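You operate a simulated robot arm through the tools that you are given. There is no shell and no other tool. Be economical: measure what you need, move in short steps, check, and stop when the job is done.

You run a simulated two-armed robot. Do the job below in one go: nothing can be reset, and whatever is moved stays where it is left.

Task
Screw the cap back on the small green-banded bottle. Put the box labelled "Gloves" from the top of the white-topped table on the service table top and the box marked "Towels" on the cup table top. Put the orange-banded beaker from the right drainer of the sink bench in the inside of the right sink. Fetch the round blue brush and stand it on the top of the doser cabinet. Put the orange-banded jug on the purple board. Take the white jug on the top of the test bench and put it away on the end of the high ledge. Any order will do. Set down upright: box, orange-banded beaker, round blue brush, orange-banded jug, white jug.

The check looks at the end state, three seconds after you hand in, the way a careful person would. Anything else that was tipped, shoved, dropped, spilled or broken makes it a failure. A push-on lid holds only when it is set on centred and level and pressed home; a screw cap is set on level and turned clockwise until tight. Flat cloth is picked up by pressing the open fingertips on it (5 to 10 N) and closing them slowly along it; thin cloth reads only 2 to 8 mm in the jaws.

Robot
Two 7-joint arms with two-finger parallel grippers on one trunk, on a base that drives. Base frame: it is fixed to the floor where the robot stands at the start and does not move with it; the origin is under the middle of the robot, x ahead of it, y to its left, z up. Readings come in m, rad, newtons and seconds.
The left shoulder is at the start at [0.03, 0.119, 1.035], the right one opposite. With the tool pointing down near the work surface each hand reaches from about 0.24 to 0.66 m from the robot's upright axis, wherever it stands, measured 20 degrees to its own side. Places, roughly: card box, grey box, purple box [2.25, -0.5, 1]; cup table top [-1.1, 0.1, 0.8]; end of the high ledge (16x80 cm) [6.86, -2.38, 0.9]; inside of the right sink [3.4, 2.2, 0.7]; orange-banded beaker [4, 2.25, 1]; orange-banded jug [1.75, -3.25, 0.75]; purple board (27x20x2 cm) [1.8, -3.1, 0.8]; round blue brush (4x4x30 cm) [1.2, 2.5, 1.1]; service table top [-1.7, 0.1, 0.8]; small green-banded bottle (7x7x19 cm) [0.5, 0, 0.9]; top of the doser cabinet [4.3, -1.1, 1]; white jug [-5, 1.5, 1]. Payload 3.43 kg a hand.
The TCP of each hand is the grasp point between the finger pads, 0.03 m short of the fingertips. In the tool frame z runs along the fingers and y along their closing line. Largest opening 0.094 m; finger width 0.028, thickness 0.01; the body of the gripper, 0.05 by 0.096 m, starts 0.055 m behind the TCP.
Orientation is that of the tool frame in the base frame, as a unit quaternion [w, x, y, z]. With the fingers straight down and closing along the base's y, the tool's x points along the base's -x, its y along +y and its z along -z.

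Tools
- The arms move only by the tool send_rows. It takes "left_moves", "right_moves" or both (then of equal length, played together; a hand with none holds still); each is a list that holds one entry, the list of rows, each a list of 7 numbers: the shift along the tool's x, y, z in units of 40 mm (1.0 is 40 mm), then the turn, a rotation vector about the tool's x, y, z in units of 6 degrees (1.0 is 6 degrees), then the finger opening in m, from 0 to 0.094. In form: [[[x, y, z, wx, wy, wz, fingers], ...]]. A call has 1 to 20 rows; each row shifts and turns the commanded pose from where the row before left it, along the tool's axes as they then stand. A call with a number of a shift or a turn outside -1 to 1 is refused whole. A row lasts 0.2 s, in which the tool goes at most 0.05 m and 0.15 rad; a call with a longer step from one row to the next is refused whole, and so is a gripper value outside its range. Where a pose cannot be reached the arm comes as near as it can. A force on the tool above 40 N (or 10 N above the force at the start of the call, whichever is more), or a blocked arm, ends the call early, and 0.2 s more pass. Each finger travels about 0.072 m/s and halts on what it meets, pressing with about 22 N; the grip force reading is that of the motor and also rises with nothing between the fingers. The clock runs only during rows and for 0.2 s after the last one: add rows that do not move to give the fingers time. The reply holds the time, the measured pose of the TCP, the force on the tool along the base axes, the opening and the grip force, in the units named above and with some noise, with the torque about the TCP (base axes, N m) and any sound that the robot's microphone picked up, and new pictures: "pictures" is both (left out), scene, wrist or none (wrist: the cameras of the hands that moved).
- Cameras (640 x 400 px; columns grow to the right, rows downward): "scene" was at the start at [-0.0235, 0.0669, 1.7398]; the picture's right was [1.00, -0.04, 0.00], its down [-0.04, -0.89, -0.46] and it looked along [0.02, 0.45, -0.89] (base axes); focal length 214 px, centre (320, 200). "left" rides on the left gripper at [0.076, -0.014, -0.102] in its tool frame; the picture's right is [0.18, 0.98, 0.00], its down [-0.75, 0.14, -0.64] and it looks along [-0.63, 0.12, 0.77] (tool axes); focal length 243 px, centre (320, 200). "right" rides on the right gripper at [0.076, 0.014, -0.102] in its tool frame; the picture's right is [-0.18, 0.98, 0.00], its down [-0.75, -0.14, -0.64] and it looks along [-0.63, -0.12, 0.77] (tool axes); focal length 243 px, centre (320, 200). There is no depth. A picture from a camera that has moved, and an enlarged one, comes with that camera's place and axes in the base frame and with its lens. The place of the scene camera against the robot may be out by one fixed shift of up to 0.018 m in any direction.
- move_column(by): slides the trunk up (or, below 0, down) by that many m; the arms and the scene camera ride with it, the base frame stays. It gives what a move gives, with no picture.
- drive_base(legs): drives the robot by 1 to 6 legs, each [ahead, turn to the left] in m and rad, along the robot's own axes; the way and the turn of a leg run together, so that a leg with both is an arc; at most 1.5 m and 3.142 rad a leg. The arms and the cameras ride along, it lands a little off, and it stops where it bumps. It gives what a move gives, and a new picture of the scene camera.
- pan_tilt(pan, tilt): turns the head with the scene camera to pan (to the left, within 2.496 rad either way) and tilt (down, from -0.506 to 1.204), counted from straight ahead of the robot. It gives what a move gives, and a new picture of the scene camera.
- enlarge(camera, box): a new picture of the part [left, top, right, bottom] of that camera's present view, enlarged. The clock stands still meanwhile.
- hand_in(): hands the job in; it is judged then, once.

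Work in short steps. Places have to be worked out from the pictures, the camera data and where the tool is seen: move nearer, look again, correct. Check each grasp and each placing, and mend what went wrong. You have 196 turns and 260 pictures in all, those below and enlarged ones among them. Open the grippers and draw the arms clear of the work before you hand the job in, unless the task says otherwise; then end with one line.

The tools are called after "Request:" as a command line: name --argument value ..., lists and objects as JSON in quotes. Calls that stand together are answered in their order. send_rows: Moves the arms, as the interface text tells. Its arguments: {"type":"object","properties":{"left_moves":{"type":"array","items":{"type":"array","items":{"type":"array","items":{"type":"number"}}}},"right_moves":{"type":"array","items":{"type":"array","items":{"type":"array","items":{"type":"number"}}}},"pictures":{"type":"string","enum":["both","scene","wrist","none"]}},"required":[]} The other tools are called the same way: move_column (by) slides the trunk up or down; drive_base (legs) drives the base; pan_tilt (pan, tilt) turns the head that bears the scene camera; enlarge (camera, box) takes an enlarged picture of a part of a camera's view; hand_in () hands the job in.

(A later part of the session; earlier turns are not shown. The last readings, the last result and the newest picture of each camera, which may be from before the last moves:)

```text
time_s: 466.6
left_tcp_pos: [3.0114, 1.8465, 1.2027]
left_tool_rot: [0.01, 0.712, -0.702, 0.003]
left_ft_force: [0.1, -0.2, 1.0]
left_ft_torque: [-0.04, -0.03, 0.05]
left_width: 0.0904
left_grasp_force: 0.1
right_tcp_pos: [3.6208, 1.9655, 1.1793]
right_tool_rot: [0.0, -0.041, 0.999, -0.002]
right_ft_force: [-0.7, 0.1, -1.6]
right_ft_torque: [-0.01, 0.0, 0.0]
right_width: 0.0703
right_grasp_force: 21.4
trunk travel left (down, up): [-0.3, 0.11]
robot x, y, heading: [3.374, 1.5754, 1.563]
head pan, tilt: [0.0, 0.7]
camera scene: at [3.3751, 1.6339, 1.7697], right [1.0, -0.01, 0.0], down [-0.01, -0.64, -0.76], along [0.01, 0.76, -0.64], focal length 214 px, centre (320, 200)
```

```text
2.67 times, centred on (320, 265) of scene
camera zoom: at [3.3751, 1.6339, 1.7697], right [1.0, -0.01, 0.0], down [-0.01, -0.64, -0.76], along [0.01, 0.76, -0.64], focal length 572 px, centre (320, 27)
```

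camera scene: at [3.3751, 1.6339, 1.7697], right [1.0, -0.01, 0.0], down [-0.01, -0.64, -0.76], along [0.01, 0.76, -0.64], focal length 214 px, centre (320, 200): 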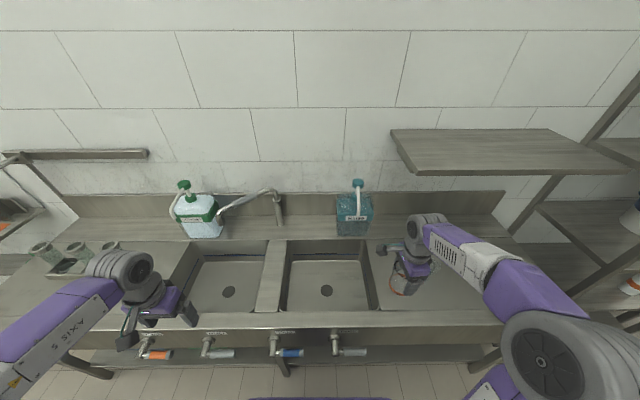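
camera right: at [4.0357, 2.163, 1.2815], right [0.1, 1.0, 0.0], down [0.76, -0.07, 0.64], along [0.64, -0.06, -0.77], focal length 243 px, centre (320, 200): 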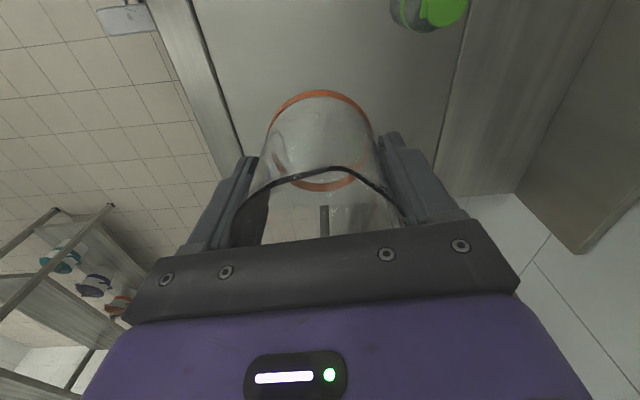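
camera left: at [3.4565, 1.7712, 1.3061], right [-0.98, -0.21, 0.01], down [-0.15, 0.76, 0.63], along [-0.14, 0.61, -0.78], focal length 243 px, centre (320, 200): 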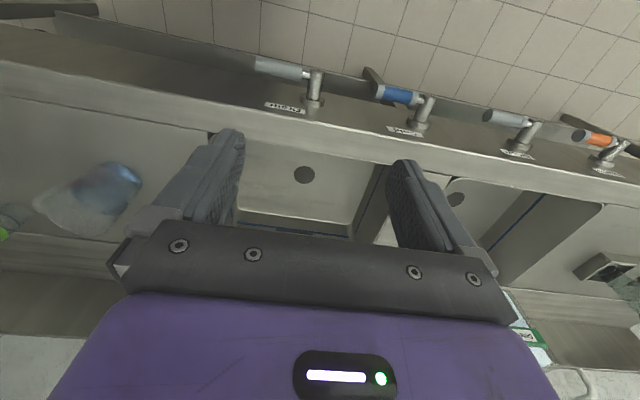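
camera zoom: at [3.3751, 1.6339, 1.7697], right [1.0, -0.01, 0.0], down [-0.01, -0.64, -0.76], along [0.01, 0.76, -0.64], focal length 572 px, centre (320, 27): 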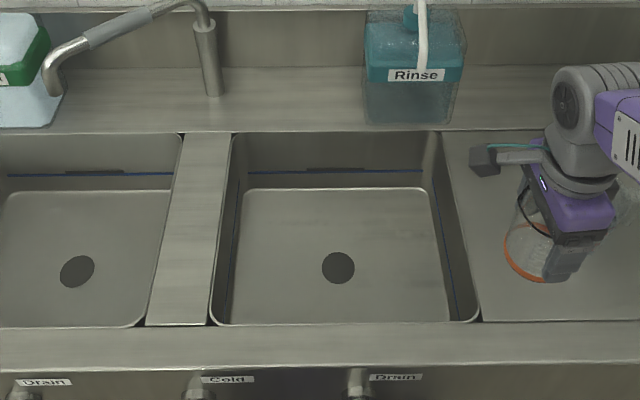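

I move the beaker over the sink at (3.52, 2.16) and lower with the trunk first.

Request:
send_rows --right_moves '[[[0.35, 0.84, 0, 0, 0, 0, 0.06], [0.35, 0.84, 0, 0, 0, 0, 0.06], [0.35, 0.84, 0, 0, 0, 0, 0.06], [0.35, 0.84, 0, 0, 0, 0, 0.06], [0.35, 0.84, 0, 0, 0, 0, 0.06], [0.35, 0.84, 0, 0, 0, 0, 0.06]]]' --pictures "none"

Request:
move_column --by -0.15

Request:
send_rows --right_moves '[[[0, 0, 1, 0, 0, 0, 0.06], [0, 0, 1, 0, 0, 0, 0.06]]]'

```text
time_s: 468.0
left_tcp_pos: [3.0104, 1.8474, 1.2013]
left_tool_rot: [0.01, 0.712, -0.702, 0.003]
left_ft_force: [0.4, 0.3, -0.3]
left_ft_torque: [-0.02, 0.0, -0.03]
left_width: 0.09
left_grasp_force: 0.2
right_tcp_pos: [3.5224, 2.1599, 1.1757]
right_tool_rot: [0.0, -0.041, 0.999, -0.002]
right_ft_force: [-0.4, -0.2, -0.4]
right_ft_torque: [-0.02, 0.03, 0.03]
right_width: 0.07
right_grasp_force: 22.4
trunk travel left (down, up): [-0.3, 0.11]
robot x, y, heading: [3.3701, 1.5723, 1.567]
head pan, tilt: [0.0, 0.7]
```

```text
time_s: 469.8
left_tcp_pos: [3.01, 1.8465, 1.0523]
left_tool_rot: [0.009, 0.712, -0.702, 0.003]
left_ft_force: [0.3, 0.6, 0.1]
left_ft_torque: [0.02, -0.01, -0.02]
left_width: 0.0901
left_grasp_force: 0.0
right_tcp_pos: [3.5213, 2.1582, 1.0283]
right_tool_rot: [0.0, -0.041, 0.999, -0.002]
right_ft_force: [0.4, -0.4, -0.6]
right_ft_torque: [-0.02, 0.0, -0.03]
right_width: 0.0705
right_grasp_force: 22.3
trunk travel left (down, up): [-0.15, 0.26]
robot x, y, heading: [3.3696, 1.5746, 1.561]
head pan, tilt: [0.0, 0.7]
```

```text
time_s: 470.4
left_tcp_pos: [3.011, 1.8454, 1.0521]
left_tool_rot: [0.011, 0.712, -0.702, 0.004]
left_ft_force: [0.5, 0.0, -0.1]
left_ft_torque: [0.03, 0.04, 0.04]
left_width: 0.0899
left_grasp_force: 0.0
right_tcp_pos: [3.5212, 2.1599, 0.9477]
right_tool_rot: [-0.001, -0.04, 0.999, -0.001]
right_ft_force: [0.3, -0.2, 0.0]
right_ft_torque: [0.0, -0.02, -0.01]
right_width: 0.07
right_grasp_force: 21.6
trunk travel left (down, up): [-0.15, 0.26]
robot x, y, heading: [3.3664, 1.5773, 1.564]
head pan, tilt: [0.0, 0.7]
camera scene: at [3.3749, 1.6342, 1.6196], right [1.0, -0.01, 0.0], down [-0.01, -0.64, -0.76], along [0.01, 0.76, -0.64], focal length 214 px, centre (320, 200)
camera right: at [3.4457, 2.1673, 1.0501], right [0.1, 0.99, 0.0], down [0.76, -0.08, 0.64], along [0.64, -0.07, -0.77], focal length 243 px, centre (320, 200)
```

scene: 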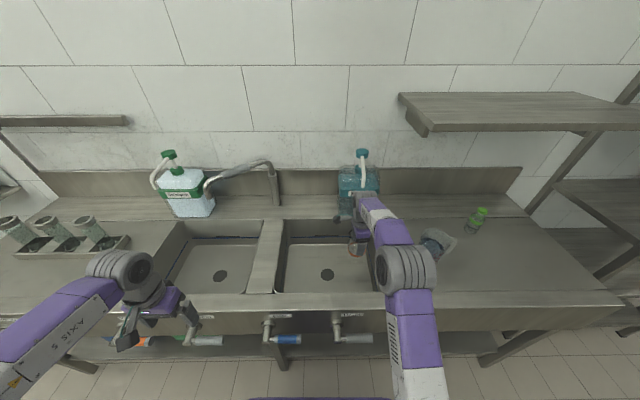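
right: 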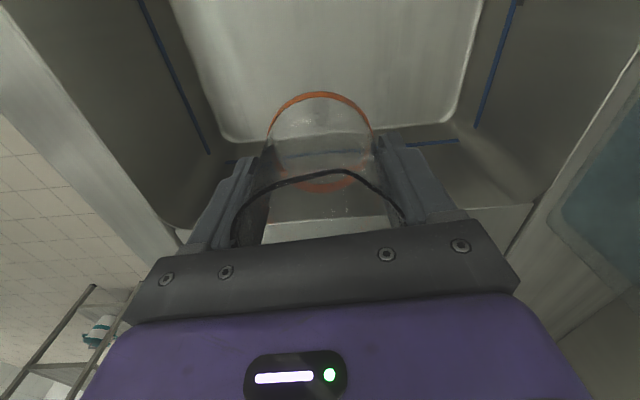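

Clear inside the basin. I lower further toward the sink floor.

Request:
send_rows --right_moves '[[[0, 0, 1, 0, 0, 0, 0.06], [0, 0, 1, 0, 0, 0, 0.06], [0, 0, 1, 0, 0, 0, 0.06], [0, 0, 0.5, 0, 0, 0, 0.06]]]' --pictures "wrist"

```text
time_s: 471.4
left_tcp_pos: [3.0104, 1.8464, 1.0521]
left_tool_rot: [0.01, 0.712, -0.702, 0.002]
left_ft_force: [0.1, -0.6, 0.7]
left_ft_torque: [0.01, 0.0, -0.02]
left_width: 0.0899
left_grasp_force: 0.1
right_tcp_pos: [3.5232, 2.1577, 0.8067]
right_tool_rot: [0.0, -0.04, 0.999, -0.002]
right_ft_force: [-0.3, -0.1, -1.1]
right_ft_torque: [0.01, 0.0, -0.01]
right_width: 0.07
right_grasp_force: 21.7
trunk travel left (down, up): [-0.15, 0.26]
robot x, y, heading: [3.3678, 1.5756, 1.561]
head pan, tilt: [0.0, 0.7]
camera right: at [3.4464, 2.1673, 0.9101], right [0.1, 0.99, 0.0], down [0.76, -0.08, 0.64], along [0.64, -0.07, -0.77], focal length 243 px, centre (320, 200)
```

right: 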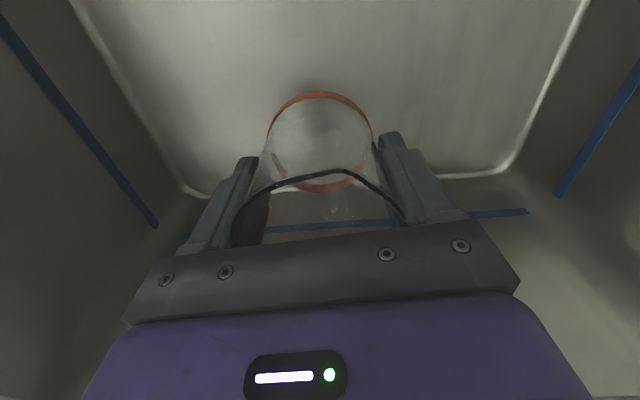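

Getting close; small steps to contact.

Request:
send_rows --right_moves '[[[0, 0, 0.25, 0, 0, 0, 0.06], [0, 0, 0.15, 0, 0, 0, 0.06], [0, 0, 0.1, 0, 0, 0, 0.06], [0, 0, 0.1, 0, 0, 0, 0.06]]]' --pictures "none"

```text
time_s: 472.4
left_tcp_pos: [3.012, 1.8465, 1.0514]
left_tool_rot: [0.011, 0.712, -0.702, 0.002]
left_ft_force: [0.1, 0.8, 0.1]
left_ft_torque: [0.02, 0.0, -0.03]
left_width: 0.09
left_grasp_force: 0.0
right_tcp_pos: [3.521, 2.1576, 0.7828]
right_tool_rot: [0.001, -0.04, 0.999, -0.003]
right_ft_force: [-0.6, 0.4, -1.2]
right_ft_torque: [0.02, -0.02, 0.03]
right_width: 0.07
right_grasp_force: 21.9
trunk travel left (down, up): [-0.15, 0.26]
robot x, y, heading: [3.3687, 1.5732, 1.564]
head pan, tilt: [0.0, 0.7]
```

Request:
send_rows --right_moves '[[[0, 0, 0.12, 0, 0, 0, 0.06], [0, 0, 0.12, 0, 0, 0, 0.06], [0, 0, 0.12, 0, 0, 0, 0.06]]]' --pictures "wrist"

```text
time_s: 473.2
left_tcp_pos: [3.0116, 1.8456, 1.0517]
left_tool_rot: [0.01, 0.712, -0.702, 0.002]
left_ft_force: [0.3, 0.2, 0.3]
left_ft_torque: [-0.02, 0.02, 0.01]
left_width: 0.09
left_grasp_force: 0.0
right_tcp_pos: [3.5229, 2.1591, 0.7693]
right_tool_rot: [0.0, -0.04, 0.999, -0.002]
right_ft_force: [0.4, 0.7, -1.4]
right_ft_torque: [0.04, -0.01, -0.03]
right_width: 0.0701
right_grasp_force: 22.0
trunk travel left (down, up): [-0.15, 0.26]
robot x, y, heading: [3.3731, 1.5758, 1.566]
head pan, tilt: [0.0, 0.7]
camera right: at [3.4457, 2.1672, 0.8721], right [0.1, 0.99, 0.0], down [0.76, -0.08, 0.64], along [0.64, -0.07, -0.77], focal length 243 px, centre (320, 200)
```

right: 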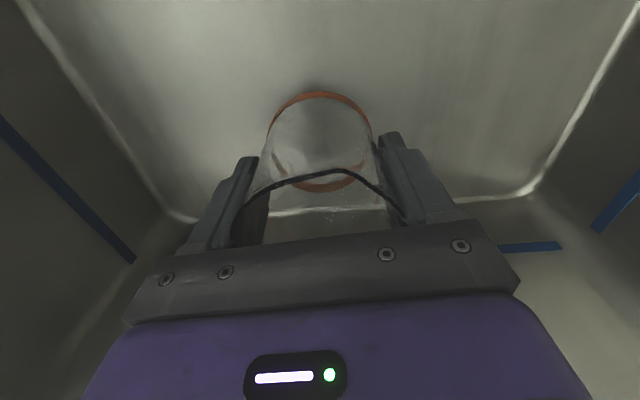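

Floor estimated at z≈0.70; continue.

Request:
send_rows --right_moves '[[[0, 0, 0.12, 0, 0, 0, 0.06], [0, 0, 0.1, 0, 0, 0, 0.06], [0, 0, 0.1, 0, 0, 0, 0.06]]]' --pictures "none"

```text
time_s: 474.0
left_tcp_pos: [3.0116, 1.846, 1.0528]
left_tool_rot: [0.01, 0.712, -0.702, 0.003]
left_ft_force: [0.9, -0.3, 0.6]
left_ft_torque: [0.02, 0.03, -0.02]
left_width: 0.0899
left_grasp_force: 0.1
right_tcp_pos: [3.5219, 2.1588, 0.7563]
right_tool_rot: [0.0, -0.04, 0.999, -0.001]
right_ft_force: [0.8, 0.0, -1.3]
right_ft_torque: [-0.01, -0.02, 0.02]
right_width: 0.0701
right_grasp_force: 22.2
trunk travel left (down, up): [-0.15, 0.26]
robot x, y, heading: [3.3702, 1.5761, 1.565]
head pan, tilt: [0.0, 0.7]
```

Request:
send_rows --right_moves '[[[0, 0, 0.1, 0, 0, 0, 0.06], [0, 0, 0.1, 0, 0, 0, 0.06], [0, 0, 0.08, 0, 0, 0, 0.06]]]' --pictures "none"

```text
time_s: 474.8
left_tcp_pos: [3.0116, 1.8464, 1.0506]
left_tool_rot: [0.011, 0.712, -0.702, 0.003]
left_ft_force: [0.3, 0.3, -0.8]
left_ft_torque: [0.03, -0.05, 0.01]
left_width: 0.0904
left_grasp_force: 0.1
right_tcp_pos: [3.5221, 2.1587, 0.7449]
right_tool_rot: [0.0, -0.041, 0.999, -0.001]
right_ft_force: [0.0, -0.2, -0.8]
right_ft_torque: [-0.01, -0.01, 0.02]
right_width: 0.0698
right_grasp_force: 21.9
trunk travel left (down, up): [-0.15, 0.26]
robot x, y, heading: [3.3683, 1.5759, 1.566]
head pan, tilt: [0.0, 0.7]
```

Request:
send_rows --right_moves '[[[0, 0, 0.1, 0, 0, 0, 0.06], [0, 0, 0.1, 0, 0, 0, 0.06], [0, 0, 0.1, 0, 0, 0, 0.06]]]' --pictures "wrist"

```text
time_s: 475.6
left_tcp_pos: [3.0109, 1.8448, 1.0517]
left_tool_rot: [0.01, 0.712, -0.702, 0.003]
left_ft_force: [0.1, 1.0, 0.6]
left_ft_torque: [-0.03, -0.03, -0.01]
left_width: 0.0899
left_grasp_force: 0.1
right_tcp_pos: [3.5217, 2.1588, 0.7351]
right_tool_rot: [0.0, -0.04, 0.999, 0.0]
right_ft_force: [1.0, 1.1, 21.9]
right_ft_torque: [-0.03, -0.03, 0.06]
right_width: 0.0698
right_grasp_force: 22.3
trunk travel left (down, up): [-0.15, 0.26]
robot x, y, heading: [3.3678, 1.5762, 1.563]
head pan, tilt: [0.0, 0.7]
camera right: at [3.4453, 2.1662, 0.8385], right [0.1, 0.99, 0.0], down [0.76, -0.08, 0.64], along [0.64, -0.06, -0.77], focal length 243 px, centre (320, 200)
```

right: 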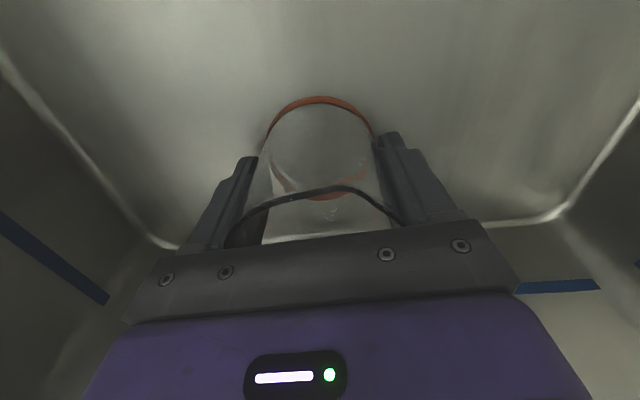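

Contact on the sink floor. I release and rise straight out.

Request:
send_rows --right_moves '[[[0, 0, -0.05, 0, 0, 0, 0.07], [0, 0, 0, 0, 0, 0, 0.08], [0, 0, 0, 0, 0, 0, 0.094], [0, 0, 0, 0, 0, 0, 0.094], [0, 0, -0.5, 0, 0, 0, 0.094], [0, 0, -0.8, 0, 0, 0, 0.094], [0, 0, -1, 0, 0, 0, 0.094], [0, 0, -1, 0, 0, 0, 0.094], [0, 0, -1, 0, 0, 0, 0.094], [0, 0, -1, 0, 0, 0, 0.094], [0, 0, -1, 0, 0, 0, 0.094], [0, 0, -1, 0, 0, 0, 0.094], [0, 0, -1, 0, 0, 0, 0.094], [-0.3, -0.9, 0, 0, 0, 0, 0.094], [-0.3, -0.9, 0, 0, 0, 0, 0.094], [-0.3, -0.9, 0, 0, 0, 0, 0.094], [-0.3, -0.9, 0, 0, 0, 0, 0.094]]]' --pictures "none"

Request:
move_column --by 0.15

Request:
enlarge --camera "scene" --box '[240, 200, 440, 325]'

```text
time_s: 479.2
left_tcp_pos: [3.0119, 1.8458, 1.0529]
left_tool_rot: [0.011, 0.712, -0.702, 0.001]
left_ft_force: [0.4, -0.4, -0.1]
left_ft_torque: [-0.03, -0.01, 0.02]
left_width: 0.0901
left_grasp_force: 0.1
right_tcp_pos: [3.5813, 2.0184, 1.0673]
right_tool_rot: [-0.001, -0.041, 0.999, -0.001]
right_ft_force: [-0.4, -0.1, -0.3]
right_ft_torque: [-0.03, -0.02, -0.01]
right_width: 0.0939
right_grasp_force: 0.0
trunk travel left (down, up): [-0.15, 0.26]
robot x, y, heading: [3.3748, 1.5761, 1.567]
head pan, tilt: [0.0, 0.7]
```

```text
time_s: 480.9
left_tcp_pos: [3.0109, 1.8463, 1.202]
left_tool_rot: [0.011, 0.711, -0.703, 0.002]
left_ft_force: [-0.7, 0.2, -0.7]
left_ft_torque: [-0.04, 0.04, -0.01]
left_width: 0.0902
left_grasp_force: 0.2
right_tcp_pos: [3.5798, 2.02, 1.2169]
right_tool_rot: [0.0, -0.04, 0.999, -0.001]
right_ft_force: [0.3, 0.2, -0.7]
right_ft_torque: [0.01, -0.01, 0.04]
right_width: 0.0939
right_grasp_force: 0.0
trunk travel left (down, up): [-0.3, 0.11]
robot x, y, heading: [3.3712, 1.576, 1.564]
head pan, tilt: [0.0, 0.7]
```

```text
3.20 times, centred on (340, 262) of scene
camera zoom: at [3.3748, 1.6338, 1.7695], right [1.0, -0.01, 0.0], down [-0.01, -0.64, -0.76], along [0.01, 0.76, -0.64], focal length 686 px, centre (256, 0)
```

zoom: 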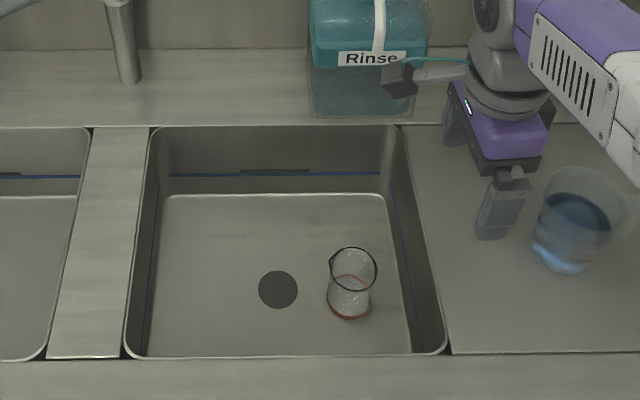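

The beaker stands upright in the right sink. Last item: the orange-banded jug. I take the known route round to the right-hand wall.

Request:
drive_base --legs '[[-0.3, 0], [0, 1.505], [1.5, 0], [1.5, 0], [0.55, 0], [0, 1.64]]'

Request:
drive_base --legs '[[1.5, 0], [0.9, 0], [0, 0.69], [1.2, 0]]'

Request:
pan_tilt --pan 0.0 --tilt 0.4

```text
time_s: 507.4
left_tcp_pos: [0.1926, 1.3486, 1.2023]
left_tool_rot: [-0.003, 0.704, 0.71, 0.009]
left_ft_force: [-0.9, -0.5, 1.6]
left_ft_torque: [0.02, -0.01, 0.0]
left_width: 0.0902
left_grasp_force: 0.0
right_tcp_pos: [-0.3787, 1.1771, 1.2163]
right_tool_rot: [-0.002, 0.999, 0.039, 0.0]
right_ft_force: [-0.4, -0.2, -0.8]
right_ft_torque: [0.04, 0.0, 0.0]
right_width: 0.0943
right_grasp_force: 0.0
trunk travel left (down, up): [-0.3, 0.11]
robot x, y, heading: [-0.1635, 1.6187, -1.584]
head pan, tilt: [0.0, 0.7]
camera scene: at [-0.1621, 1.5701, 1.7697], right [-1.0, 0.01, 0.0], down [0.01, 0.64, -0.76], along [-0.01, -0.76, -0.64], focal length 214 px, centre (320, 200)
```

scene: 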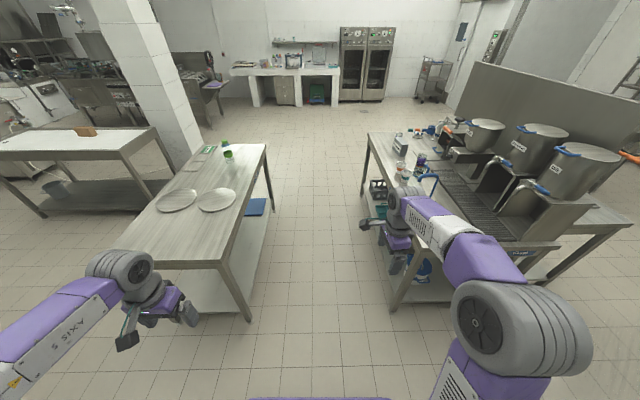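

```text
time_s: 526.8
left_tcp_pos: [0.9975, -1.7165, 1.203]
left_tool_rot: [-0.005, 0.428, 0.904, 0.008]
left_ft_force: [0.2, -0.6, -0.5]
left_ft_torque: [0.04, 0.0, -0.01]
left_width: 0.0899
left_grasp_force: 0.0
right_tcp_pos: [0.6608, -2.2084, 1.217]
right_tool_rot: [-0.002, 0.93, 0.368, 0.0]
right_ft_force: [0.6, 0.3, -0.3]
right_ft_torque: [-0.06, 0.01, -0.03]
right_width: 0.094
right_grasp_force: 0.0
trunk travel left (down, up): [-0.3, 0.11]
robot x, y, heading: [0.5513, -1.7307, -0.908]
head pan, tilt: [0.0, 0.7]
camera scene: at [0.587, -1.7681, 1.7697], right [-0.79, -0.62, 0.0], down [-0.4, 0.51, -0.76], along [0.47, -0.6, -0.64], focal length 214 px, centre (320, 200)
```

scene: 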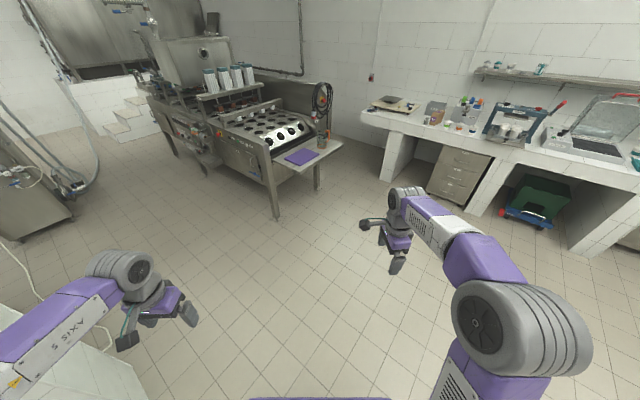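

```text
time_s: 527.6
left_tcp_pos: [0.9987, -1.7172, 1.2019]
left_tool_rot: [-0.005, 0.428, 0.904, 0.008]
left_ft_force: [-0.5, 0.1, -0.3]
left_ft_torque: [0.03, -0.02, 0.0]
left_width: 0.0901
left_grasp_force: 0.0
right_tcp_pos: [0.6613, -2.2097, 1.217]
right_tool_rot: [-0.002, 0.93, 0.369, 0.0]
right_ft_force: [-0.1, -0.2, -0.7]
right_ft_torque: [-0.02, 0.0, 0.02]
right_width: 0.0939
right_grasp_force: 0.0
trunk travel left (down, up): [-0.3, 0.11]
robot x, y, heading: [0.552, -1.732, -0.91]
head pan, tilt: [0.0, 0.4]
camera scene: at [0.5916, -1.774, 1.7965], right [-0.79, -0.62, 0.0], down [-0.24, 0.31, -0.92], along [0.57, -0.73, -0.39], focal length 214 px, centre (320, 200)
```

scene: 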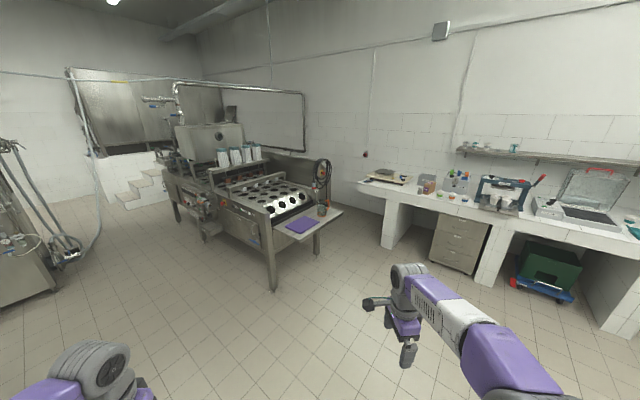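

The orange-banded jug and the purple board are on the side shelf at the machine's end. I drive round to face it from the -x side.

Request:
drive_base --legs '[[0, -0.386], [1.42, 0], [0, 1.296]]'

Request:
pan_tilt --pan 0.0 --tilt 0.75

Request:
enlarge --camera "scene" --box '[220, 120, 420, 245]'

```text
time_s: 539.0
left_tcp_pos: [1.2105, -2.7196, 1.202]
left_tool_rot: [-0.009, -0.022, 1.0, 0.006]
left_ft_force: [0.3, 0.3, 0.3]
left_ft_torque: [-0.01, 0.02, -0.01]
left_width: 0.09
left_grasp_force: 0.1
right_tcp_pos: [1.4005, -3.2848, 1.217]
right_tool_rot: [-0.001, 0.668, 0.744, -0.001]
right_ft_force: [0.1, -0.6, 0.3]
right_ft_torque: [-0.01, 0.01, 0.01]
right_width: 0.094
right_grasp_force: 0.1
trunk travel left (down, up): [-0.3, 0.11]
robot x, y, heading: [0.9515, -3.0819, 0.019]
head pan, tilt: [0.0, 0.4]
camera scene: at [1.0166, -3.0809, 1.7965], right [0.02, -1.0, 0.0], down [-0.39, -0.01, -0.92], along [0.92, 0.02, -0.39], focal length 214 px, centre (320, 200)
```

scene: 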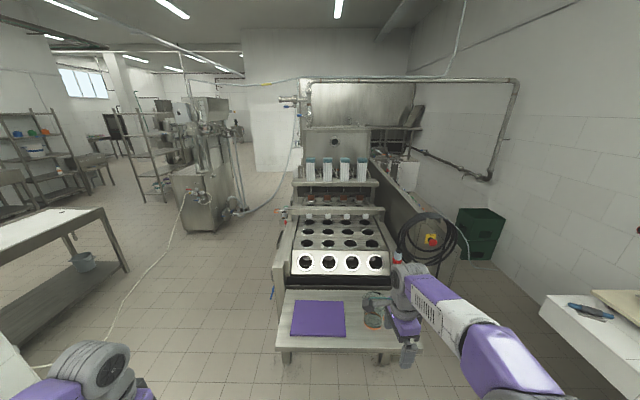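

```text
time_s: 539.8
left_tcp_pos: [1.2111, -2.718, 1.202]
left_tool_rot: [-0.009, -0.021, 1.0, 0.005]
left_ft_force: [-0.6, -0.1, 0.2]
left_ft_torque: [-0.03, 0.02, 0.0]
left_width: 0.09
left_grasp_force: 0.0
right_tcp_pos: [1.4023, -3.2836, 1.2175]
right_tool_rot: [-0.002, 0.668, 0.745, -0.001]
right_ft_force: [0.2, -0.6, -0.4]
right_ft_torque: [0.01, 0.02, -0.02]
right_width: 0.0938
right_grasp_force: 0.0
trunk travel left (down, up): [-0.3, 0.11]
robot x, y, heading: [0.952, -3.0844, 0.022]
head pan, tilt: [0.0, 0.75]
camera scene: at [1.0069, -3.0812, 1.7655], right [0.02, -1.0, 0.0], down [-0.68, -0.01, -0.73], along [0.73, 0.01, -0.68], focal length 214 px, centre (320, 200)
```

scene: 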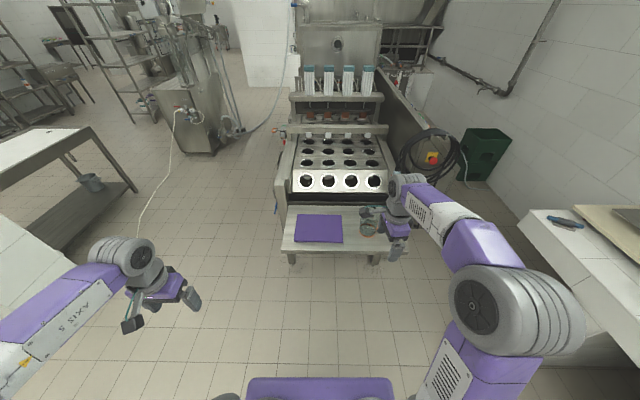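

```text
3.20 times, centred on (320, 182) of scene
camera zoom: at [1.0069, -3.0812, 1.7655], right [0.02, -1.0, 0.0], down [-0.68, -0.01, -0.73], along [0.73, 0.01, -0.68], focal length 686 px, centre (320, 256)
```

zoom: 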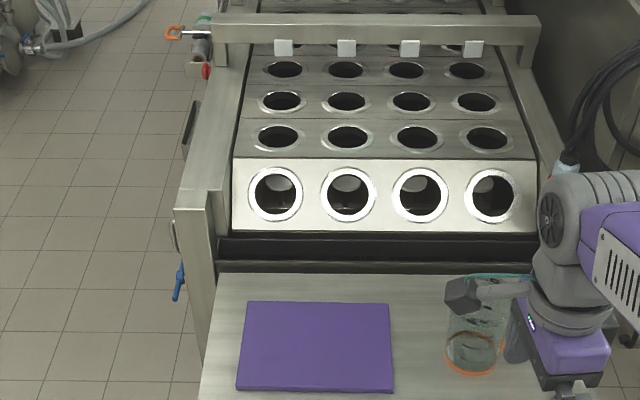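

Board near (1.83, -3.06), jug near (1.83, -3.36), shelf z≈0.76. I drive 0.36 m nearer and inspect.

Request:
drive_base --legs '[[0.36, -0.02]]'

Request:
send_rows --right_moves '[[[-0.8, -0.6, 0, 0, 0, 0, 0.094], [-0.8, -0.6, 0, 0, 0, 0, 0.094], [-0.8, -0.6, 0, 0, 0, 0, 0.094], [-0.5, -0.6, 0, 0, 0, 0, 0.094]]]' --pictures "none"

Request:
enlarge --camera "scene" --box '[260, 170, 460, 295]'

```text
time_s: 542.1
left_tcp_pos: [1.5785, -2.7213, 1.2022]
left_tool_rot: [-0.01, -0.011, 1.0, 0.005]
left_ft_force: [0.1, -0.6, -0.4]
left_ft_torque: [-0.01, 0.01, 0.02]
left_width: 0.0899
left_grasp_force: 0.0
right_tcp_pos: [1.7591, -3.2895, 1.2166]
right_tool_rot: [-0.001, 0.674, 0.739, -0.001]
right_ft_force: [0.4, -0.1, 0.8]
right_ft_torque: [-0.02, 0.02, -0.01]
right_width: 0.0945
right_grasp_force: 0.0
trunk travel left (down, up): [-0.3, 0.11]
robot x, y, heading: [1.3142, -3.0814, -0.003]
head pan, tilt: [0.0, 0.75]
camera scene: at [1.3689, -3.0789, 1.7654], right [0.0, -1.0, 0.0], down [-0.68, 0.0, -0.73], along [0.73, 0.0, -0.68], focal length 214 px, centre (320, 200)
```

scene: 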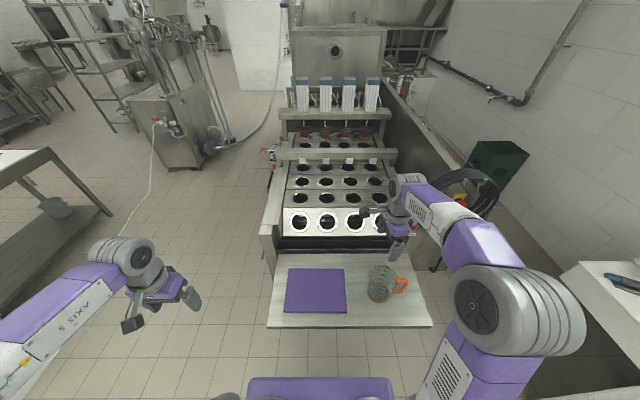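

```text
time_s: 543.1
left_tcp_pos: [1.5784, -2.7205, 1.2022]
left_tool_rot: [-0.009, -0.011, 1.0, 0.006]
left_ft_force: [-0.7, -0.2, -0.2]
left_ft_torque: [0.03, -0.01, 0.01]
left_width: 0.0899
left_grasp_force: 0.1
right_tcp_pos: [1.6737, -3.4149, 1.218]
right_tool_rot: [-0.001, 0.674, 0.739, 0.0]
right_ft_force: [-0.1, 1.6, 0.1]
right_ft_torque: [0.01, 0.02, -0.01]
right_width: 0.0939
right_grasp_force: 0.0
trunk travel left (down, up): [-0.3, 0.11]
robot x, y, heading: [1.3108, -3.0851, 0.001]
head pan, tilt: [0.0, 0.75]
```

```text
3.20 times, centred on (360, 232) of scene
camera zoom: at [1.3674, -3.0795, 1.7655], right [0.0, -1.0, 0.0], down [-0.68, 0.0, -0.73], along [0.73, 0.0, -0.68], focal length 686 px, centre (192, 96)
```

zoom: 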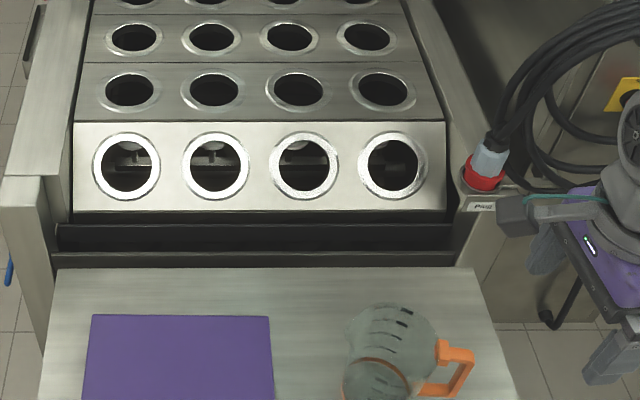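

The jug has an orange handle pointing to the right. I zoom on it.

Request:
enlarge --camera "scene" --box '[270, 240, 430, 340]'

Request:
enlarge --camera "right" --box '[160, 0, 480, 200]'

```text
4.00 times, centred on (350, 290) of scene
camera zoom: at [1.3674, -3.0795, 1.7655], right [0.0, -1.0, 0.0], down [-0.68, 0.0, -0.73], along [0.73, 0.0, -0.68], focal length 858 px, centre (200, -160)
```

zoom: 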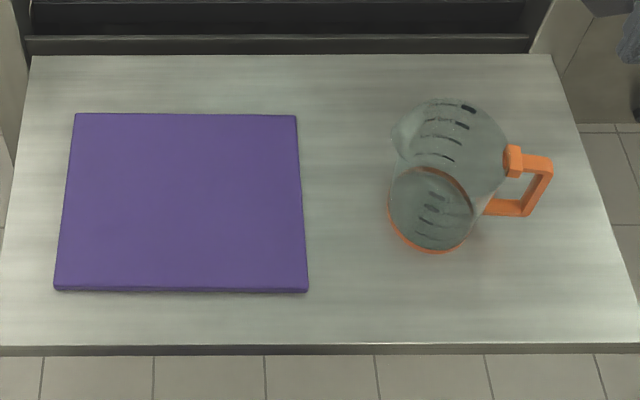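

```text
2.00 times, centred on (320, 100) of right
camera zoom: at [1.6812, -3.3368, 1.3204], right [1.0, -0.09, 0.0], down [-0.07, -0.76, 0.64], along [-0.06, -0.64, -0.77], focal length 485 px, centre (320, 400)
```

zoom: 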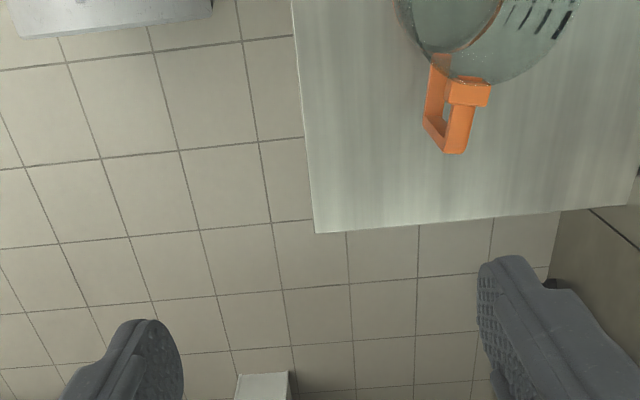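

The jug base is ~10 cm wide, so I'll take it by its orange handle, closing across it. I lower the trunk 0.1 and bring the right hand above the handle.

Request:
move_column --by -0.1

Request:
send_rows --right_moves '[[[-0.42, 0.93, 0, 0, 0, 0, 0.07], [-0.42, 0.93, 0, 0, 0, 0, 0.07], [-0.42, 0.93, 0, 0, 0, 0, 0.07]]]' --pictures "wrist"

Request:
enlarge --camera "right" --box '[160, 0, 480, 200]'

```text
time_s: 544.5
left_tcp_pos: [1.5791, -2.7214, 1.1022]
left_tool_rot: [-0.009, -0.012, 1.0, 0.005]
left_ft_force: [0.3, 0.1, -0.1]
left_ft_torque: [0.02, 0.0, -0.02]
left_width: 0.0899
left_grasp_force: 0.0
right_tcp_pos: [1.6739, -3.4137, 1.1171]
right_tool_rot: [-0.001, 0.675, 0.738, -0.001]
right_ft_force: [0.1, 0.6, -0.3]
right_ft_torque: [0.0, -0.03, -0.02]
right_width: 0.094
right_grasp_force: 0.0
trunk travel left (down, up): [-0.2, 0.21]
robot x, y, heading: [1.3094, -3.0825, 0.002]
head pan, tilt: [0.0, 0.75]
```

```text
time_s: 545.2
left_tcp_pos: [1.5795, -2.7205, 1.1022]
left_tool_rot: [-0.01, -0.011, 1.0, 0.006]
left_ft_force: [0.1, -0.1, -0.4]
left_ft_torque: [0.02, -0.02, -0.01]
left_width: 0.09
left_grasp_force: 0.0
right_tcp_pos: [1.7911, -3.4562, 1.1151]
right_tool_rot: [-0.003, 0.674, 0.739, -0.001]
right_ft_force: [0.1, 0.1, -0.8]
right_ft_torque: [0.03, 0.06, -0.02]
right_width: 0.0702
right_grasp_force: 0.0
trunk travel left (down, up): [-0.2, 0.21]
robot x, y, heading: [1.3118, -3.0817, 0.002]
head pan, tilt: [0.0, 0.75]
camera right: at [1.7995, -3.378, 1.2185], right [1.0, -0.09, -0.01], down [-0.07, -0.76, 0.64], along [-0.06, -0.64, -0.77], focal length 243 px, centre (320, 200)
```

right: 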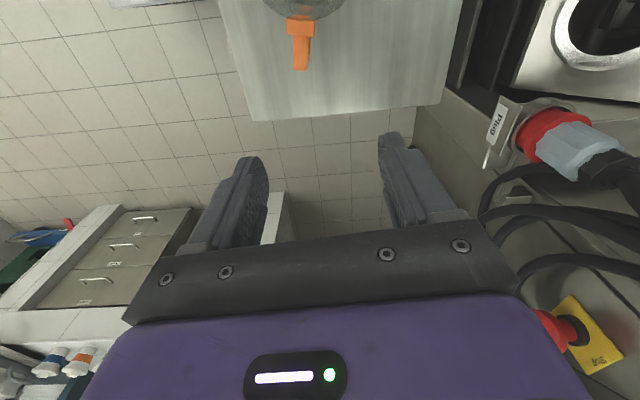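

```text
2.00 times, centred on (320, 100) of right
camera zoom: at [1.7995, -3.378, 1.2185], right [1.0, -0.09, -0.01], down [-0.07, -0.76, 0.64], along [-0.06, -0.64, -0.77], focal length 485 px, centre (320, 400)
```

zoom: 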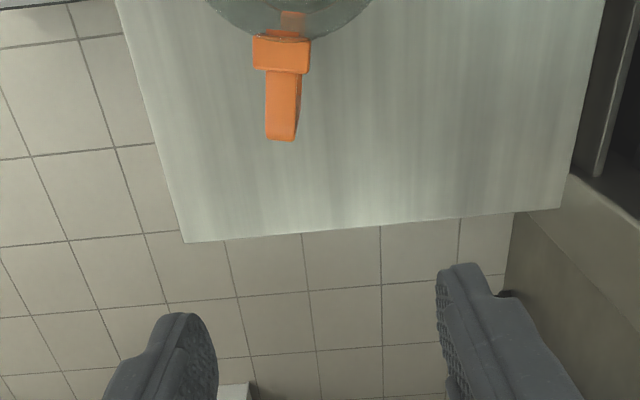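

The handle's outer bar is near (1.768, -3.435), 2 cm thick. I align and descend to just above it.

Request:
send_rows --right_moves '[[[0.57, -0.53, 0, 0, 0, 0, 0.07], [0, 0, 1, 0, 0, 0, 0.07], [0, 0, 1, 0, 0, 0, 0.07], [0, 0, 1, 0, 0, 0, 0.07], [0, 0, 1, 0, 0, 0, 0.07]]]' --pictures "none"

Request:
enlarge --camera "right" --box '[160, 40, 480, 240]'

Request:
enlarge --camera "scene" --box '[310, 220, 470, 320]'

```text
time_s: 546.5
left_tcp_pos: [1.5796, -2.7209, 1.1027]
left_tool_rot: [-0.009, -0.011, 1.0, 0.004]
left_ft_force: [-0.5, 0.1, 0.1]
left_ft_torque: [-0.03, -0.01, 0.0]
left_width: 0.09
left_grasp_force: 0.1
right_tcp_pos: [1.7665, -3.4334, 0.9557]
right_tool_rot: [-0.002, 0.674, 0.739, -0.001]
right_ft_force: [-0.8, -0.4, -0.9]
right_ft_torque: [-0.02, 0.0, -0.02]
right_width: 0.07
right_grasp_force: 0.0
trunk travel left (down, up): [-0.2, 0.21]
robot x, y, heading: [1.3128, -3.0807, 0.002]
head pan, tilt: [0.0, 0.75]
```

```text
2.00 times, centred on (320, 140) of right
camera zoom: at [1.7741, -3.3559, 1.0592], right [1.0, -0.09, 0.0], down [-0.07, -0.76, 0.64], along [-0.06, -0.64, -0.77], focal length 485 px, centre (320, 320)
```

zoom: 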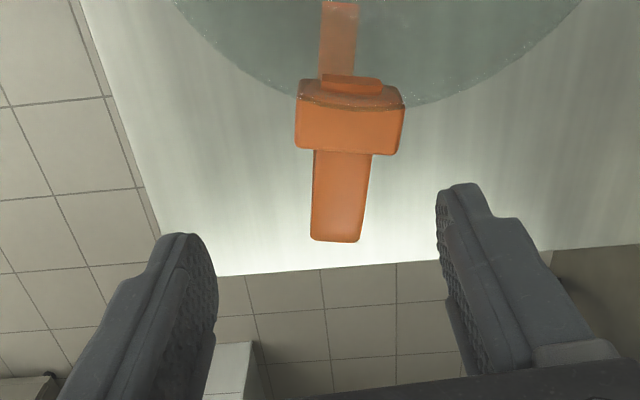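

```text
4.00 times, centred on (390, 270) of scene
camera zoom: at [1.3689, -3.0791, 1.6654], right [0.0, -1.0, 0.0], down [-0.68, 0.0, -0.73], along [0.73, 0.0, -0.68], focal length 858 px, centre (40, -80)
```

zoom: 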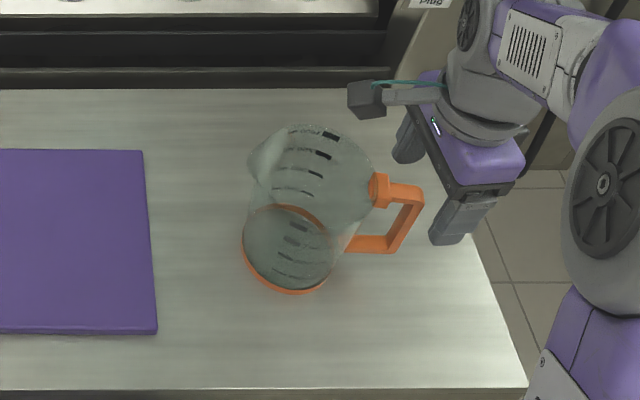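

Two views put the handle top at z≈0.914, bar outer face y≈-3.445. I descend to TCP 0.872 and close.

Request:
send_rows --right_moves '[[[0, 0.1, 0.7, 0, 0, 0, 0.07], [0, 0, 0.7, 0, 0, 0, 0.07], [0, 0, 0.68, 0, 0, 0, 0.07], [0, 0, 0, 0, 0, 0, 0.055], [0, 0, 0, 0, 0, 0, 0.04], [0, 0, 0, 0, 0, 0, 0.025], [0, 0, 0, 0, 0, 0, 0.012], [0, 0, 0, 0, 0, 0, 0.0], [0, 0, 0, 0, 0, 0, 0.0]]]' --pictures "none"

Request:
enlarge --camera "right" --box '[160, 40, 480, 240]'

Request:
enlarge --camera "scene" --box '[310, 220, 470, 320]'

```text
time_s: 548.5
left_tcp_pos: [1.5771, -2.7198, 1.1028]
left_tool_rot: [-0.009, -0.011, 1.0, 0.006]
left_ft_force: [0.7, 0.3, -0.3]
left_ft_torque: [0.0, 0.0, -0.02]
left_width: 0.0899
left_grasp_force: 0.1
right_tcp_pos: [1.769, -3.4323, 0.8754]
right_tool_rot: [-0.001, 0.674, 0.739, -0.001]
right_ft_force: [1.7, -5.7, 17.2]
right_ft_torque: [0.55, 0.24, -0.04]
right_width: 0.0166
right_grasp_force: 22.3
trunk travel left (down, up): [-0.2, 0.21]
robot x, y, heading: [1.31, -3.0844, -0.0]
head pan, tilt: [0.0, 0.75]
```

```text
2.00 times, centred on (320, 140) of right
camera zoom: at [1.778, -3.3552, 0.9773], right [1.0, -0.09, 0.0], down [-0.07, -0.76, 0.64], along [-0.06, -0.64, -0.77], focal length 485 px, centre (320, 320)
```

zoom: 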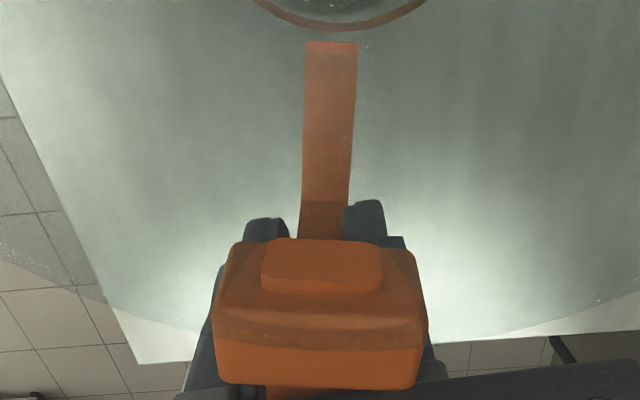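

```text
4.00 times, centred on (390, 270) of scene
camera zoom: at [1.3672, -3.0788, 1.6655], right [0.0, -1.0, 0.0], down [-0.68, 0.0, -0.73], along [0.73, 0.0, -0.68], focal length 858 px, centre (40, -80)
```

zoom: 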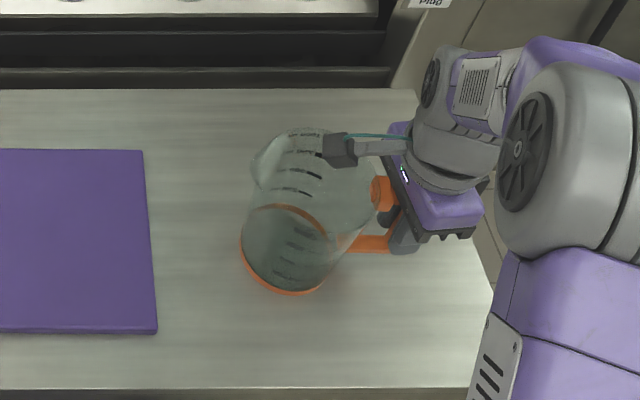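

Gripped, but the palm presses on the clamp/rim (17 N). I reopen, rise 8 mm and regrip.

Request:
send_rows --right_moves '[[[0, 0, 0, 0, 0, 0, 0.03], [0, 0, 0, 0, 0, 0, 0.045], [0, 0, -0.2, 0, 0, 0, 0.045], [0, 0, -0.05, 0, 0, 0, 0.045], [0, 0, 0, 0, 0, 0, 0.03], [0, 0, 0, 0, 0, 0, 0.012], [0, 0, 0, 0, 0, 0, 0.0], [0, 0, 0, 0, 0, 0, 0.0]]]' --pictures "none"

Request:
enlarge --camera "scene" --box '[310, 220, 470, 320]'

```text
time_s: 550.2
left_tcp_pos: [1.579, -2.7211, 1.1026]
left_tool_rot: [-0.009, -0.012, 1.0, 0.006]
left_ft_force: [-0.2, -0.1, -0.1]
left_ft_torque: [0.06, -0.03, 0.02]
left_width: 0.0903
left_grasp_force: 0.1
right_tcp_pos: [1.7704, -3.4329, 0.8839]
right_tool_rot: [-0.002, 0.675, 0.738, -0.001]
right_ft_force: [-0.9, 0.0, 0.1]
right_ft_torque: [-0.01, 0.02, 0.0]
right_width: 0.0188
right_grasp_force: 22.0
trunk travel left (down, up): [-0.2, 0.21]
robot x, y, heading: [1.3119, -3.082, -0.001]
head pan, tilt: [0.0, 0.75]
```

```text
4.00 times, centred on (390, 270) of scene
camera zoom: at [1.3684, -3.0789, 1.6654], right [0.0, -1.0, 0.0], down [-0.68, 0.0, -0.73], along [0.73, 0.0, -0.68], focal length 858 px, centre (40, -80)
```

zoom: 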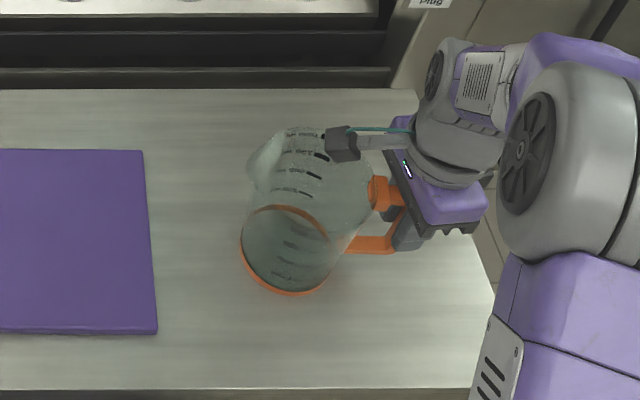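

Clean grip. I lift 3 cm and check whether the jug stays level.

Request:
send_rows --right_moves '[[[0, 0, -0.25, 0, 0, 0, 0.0], [0, 0, -0.25, 0, 0, 0, 0.0], [0, 0, -0.3, 0, 0, 0, 0.0], [0, 0, 0, 0, 0, 0, 0.0]]]' --pictures "none"

Request:
enlarge --camera "scene" --box '[310, 220, 470, 320]'

Request:
enlarge --camera "right" --box '[160, 0, 480, 200]'

```text
time_s: 551.2
left_tcp_pos: [1.5792, -2.7209, 1.1024]
left_tool_rot: [-0.009, -0.011, 1.0, 0.005]
left_ft_force: [-0.4, 0.3, 0.1]
left_ft_torque: [0.01, 0.0, 0.0]
left_width: 0.0902
left_grasp_force: 0.1
right_tcp_pos: [1.7699, -3.4332, 0.9153]
right_tool_rot: [-0.002, 0.674, 0.738, -0.002]
right_ft_force: [-0.4, 0.2, -1.2]
right_ft_torque: [-0.1, 0.04, -0.03]
right_width: 0.0188
right_grasp_force: 22.1
trunk travel left (down, up): [-0.2, 0.21]
robot x, y, heading: [1.3121, -3.0838, 0.001]
head pan, tilt: [0.0, 0.75]
```

```text
4.00 times, centred on (390, 270) of scene
camera zoom: at [1.3687, -3.0791, 1.6654], right [0.0, -1.0, 0.0], down [-0.68, 0.0, -0.73], along [0.73, 0.0, -0.68], focal length 858 px, centre (40, -80)
```

zoom: 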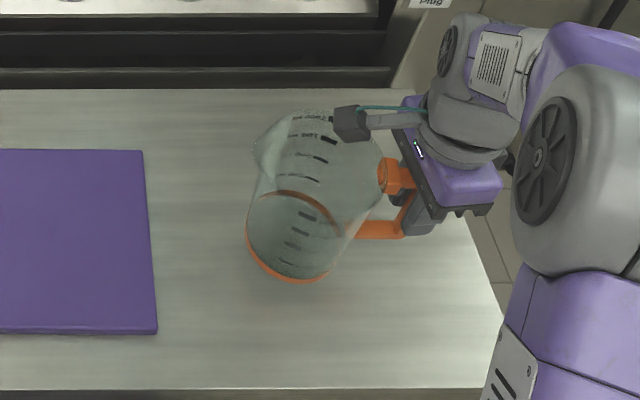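

```text
2.00 times, centred on (320, 100) of right
camera zoom: at [1.7782, -3.3551, 1.0187], right [1.0, -0.09, 0.0], down [-0.07, -0.76, 0.64], along [-0.06, -0.64, -0.77], focal length 485 px, centre (320, 400)
```

zoom: 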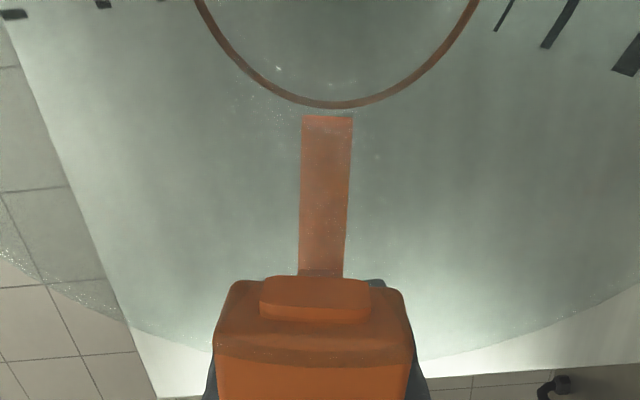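

It stays level. I raise 3 cm more, carry it 0.285 m over the board, and look.

Request:
send_rows --right_moves '[[[0, 0, -0.5, 0, 0, 0, 0.0], [0, 0, -0.3, 0, 0, 0, 0.0], [0.5, 0.05, 0, 0, 0, 0, 0.0], [0.88, 0.096, 0, 0, 0, 0, 0.0], [0.88, 0.096, 0, 0, 0, 0, 0.0], [0.88, 0.096, 0, 0, 0, 0, 0.0], [0.88, 0.096, 0, 0, 0, 0, 0.0], [0.88, 0.096, 0, 0, 0, 0, 0.0], [0.88, 0.096, 0, 0, 0, 0, 0.0], [0.88, 0.096, 0, 0, 0, 0, 0.0], [0.44, 0.048, 0, 0, 0, 0, 0.0]]]' --pictures "none"

Request:
enlarge --camera "scene" --box '[240, 220, 400, 320]'

```text
time_s: 553.6
left_tcp_pos: [1.5787, -2.7211, 1.1031]
left_tool_rot: [-0.009, -0.011, 1.0, 0.005]
left_ft_force: [0.4, 0.4, -0.5]
left_ft_torque: [-0.01, -0.03, -0.01]
left_width: 0.0899
left_grasp_force: 0.1
right_tcp_pos: [1.7748, -3.1452, 0.947]
right_tool_rot: [-0.001, 0.675, 0.738, -0.001]
right_ft_force: [-0.8, 0.1, -0.7]
right_ft_torque: [-0.11, 0.02, 0.01]
right_width: 0.0188
right_grasp_force: 22.5
trunk travel left (down, up): [-0.2, 0.21]
robot x, y, heading: [1.3126, -3.0831, 0.0]
head pan, tilt: [0.0, 0.75]
```

```text
4.00 times, centred on (320, 270) of scene
camera zoom: at [1.3684, -3.0788, 1.6654], right [0.0, -1.0, 0.0], down [-0.68, 0.0, -0.73], along [0.73, 0.0, -0.68], focal length 858 px, centre (320, -80)
```

zoom: 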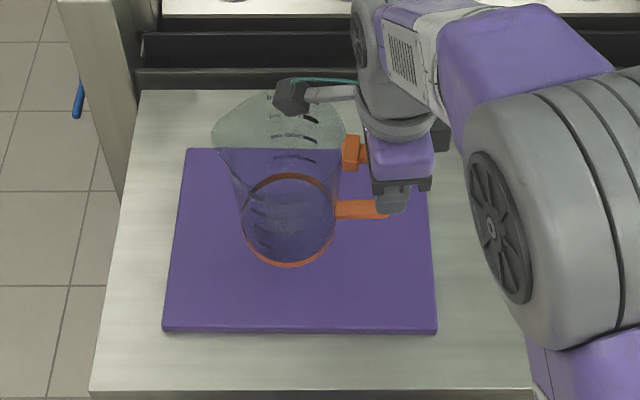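

Over the board. I lower toward TCP ≈0.905 in small steps.

Request:
send_rows --right_moves '[[[0, 0, 0.4, 0, 0, 0, 0.0], [0, 0, 0.3, 0, 0, 0, 0.0], [0, 0, 0.15, 0, 0, 0, 0.0], [0, 0, 0.1, 0, 0, 0, 0.0]]]' --pictures "none"

Request:
send_rows --right_moves '[[[0, 0, 0.08, 0, 0, 0, 0.0], [0, 0, 0.08, 0, 0, 0, 0.0]]]' --pictures "none"

```text
time_s: 554.6
left_tcp_pos: [1.5792, -2.7209, 1.1021]
left_tool_rot: [-0.007, -0.011, 1.0, 0.006]
left_ft_force: [0.6, 0.1, 0.3]
left_ft_torque: [0.01, 0.05, 0.0]
left_width: 0.09
left_grasp_force: 0.0
right_tcp_pos: [1.775, -3.1473, 0.909]
right_tool_rot: [-0.001, 0.674, 0.738, -0.001]
right_ft_force: [0.6, -0.2, -0.6]
right_ft_torque: [-0.09, 0.01, -0.03]
right_width: 0.0188
right_grasp_force: 22.0
trunk travel left (down, up): [-0.2, 0.21]
robot x, y, heading: [1.3133, -3.0803, 0.008]
head pan, tilt: [0.0, 0.75]
```

```text
time_s: 555.2
left_tcp_pos: [1.5788, -2.7205, 1.1016]
left_tool_rot: [-0.009, -0.012, 1.0, 0.006]
left_ft_force: [-0.7, 0.5, -0.6]
left_ft_torque: [-0.01, 0.02, 0.02]
left_width: 0.0899
left_grasp_force: 0.1
right_tcp_pos: [1.7751, -3.1463, 0.9022]
right_tool_rot: [-0.002, 0.675, 0.738, -0.001]
right_ft_force: [-0.7, -0.2, -1.0]
right_ft_torque: [-0.11, 0.03, -0.02]
right_width: 0.0187
right_grasp_force: 21.5
trunk travel left (down, up): [-0.2, 0.21]
robot x, y, heading: [1.3125, -3.0832, -0.0]
head pan, tilt: [0.0, 0.75]
```

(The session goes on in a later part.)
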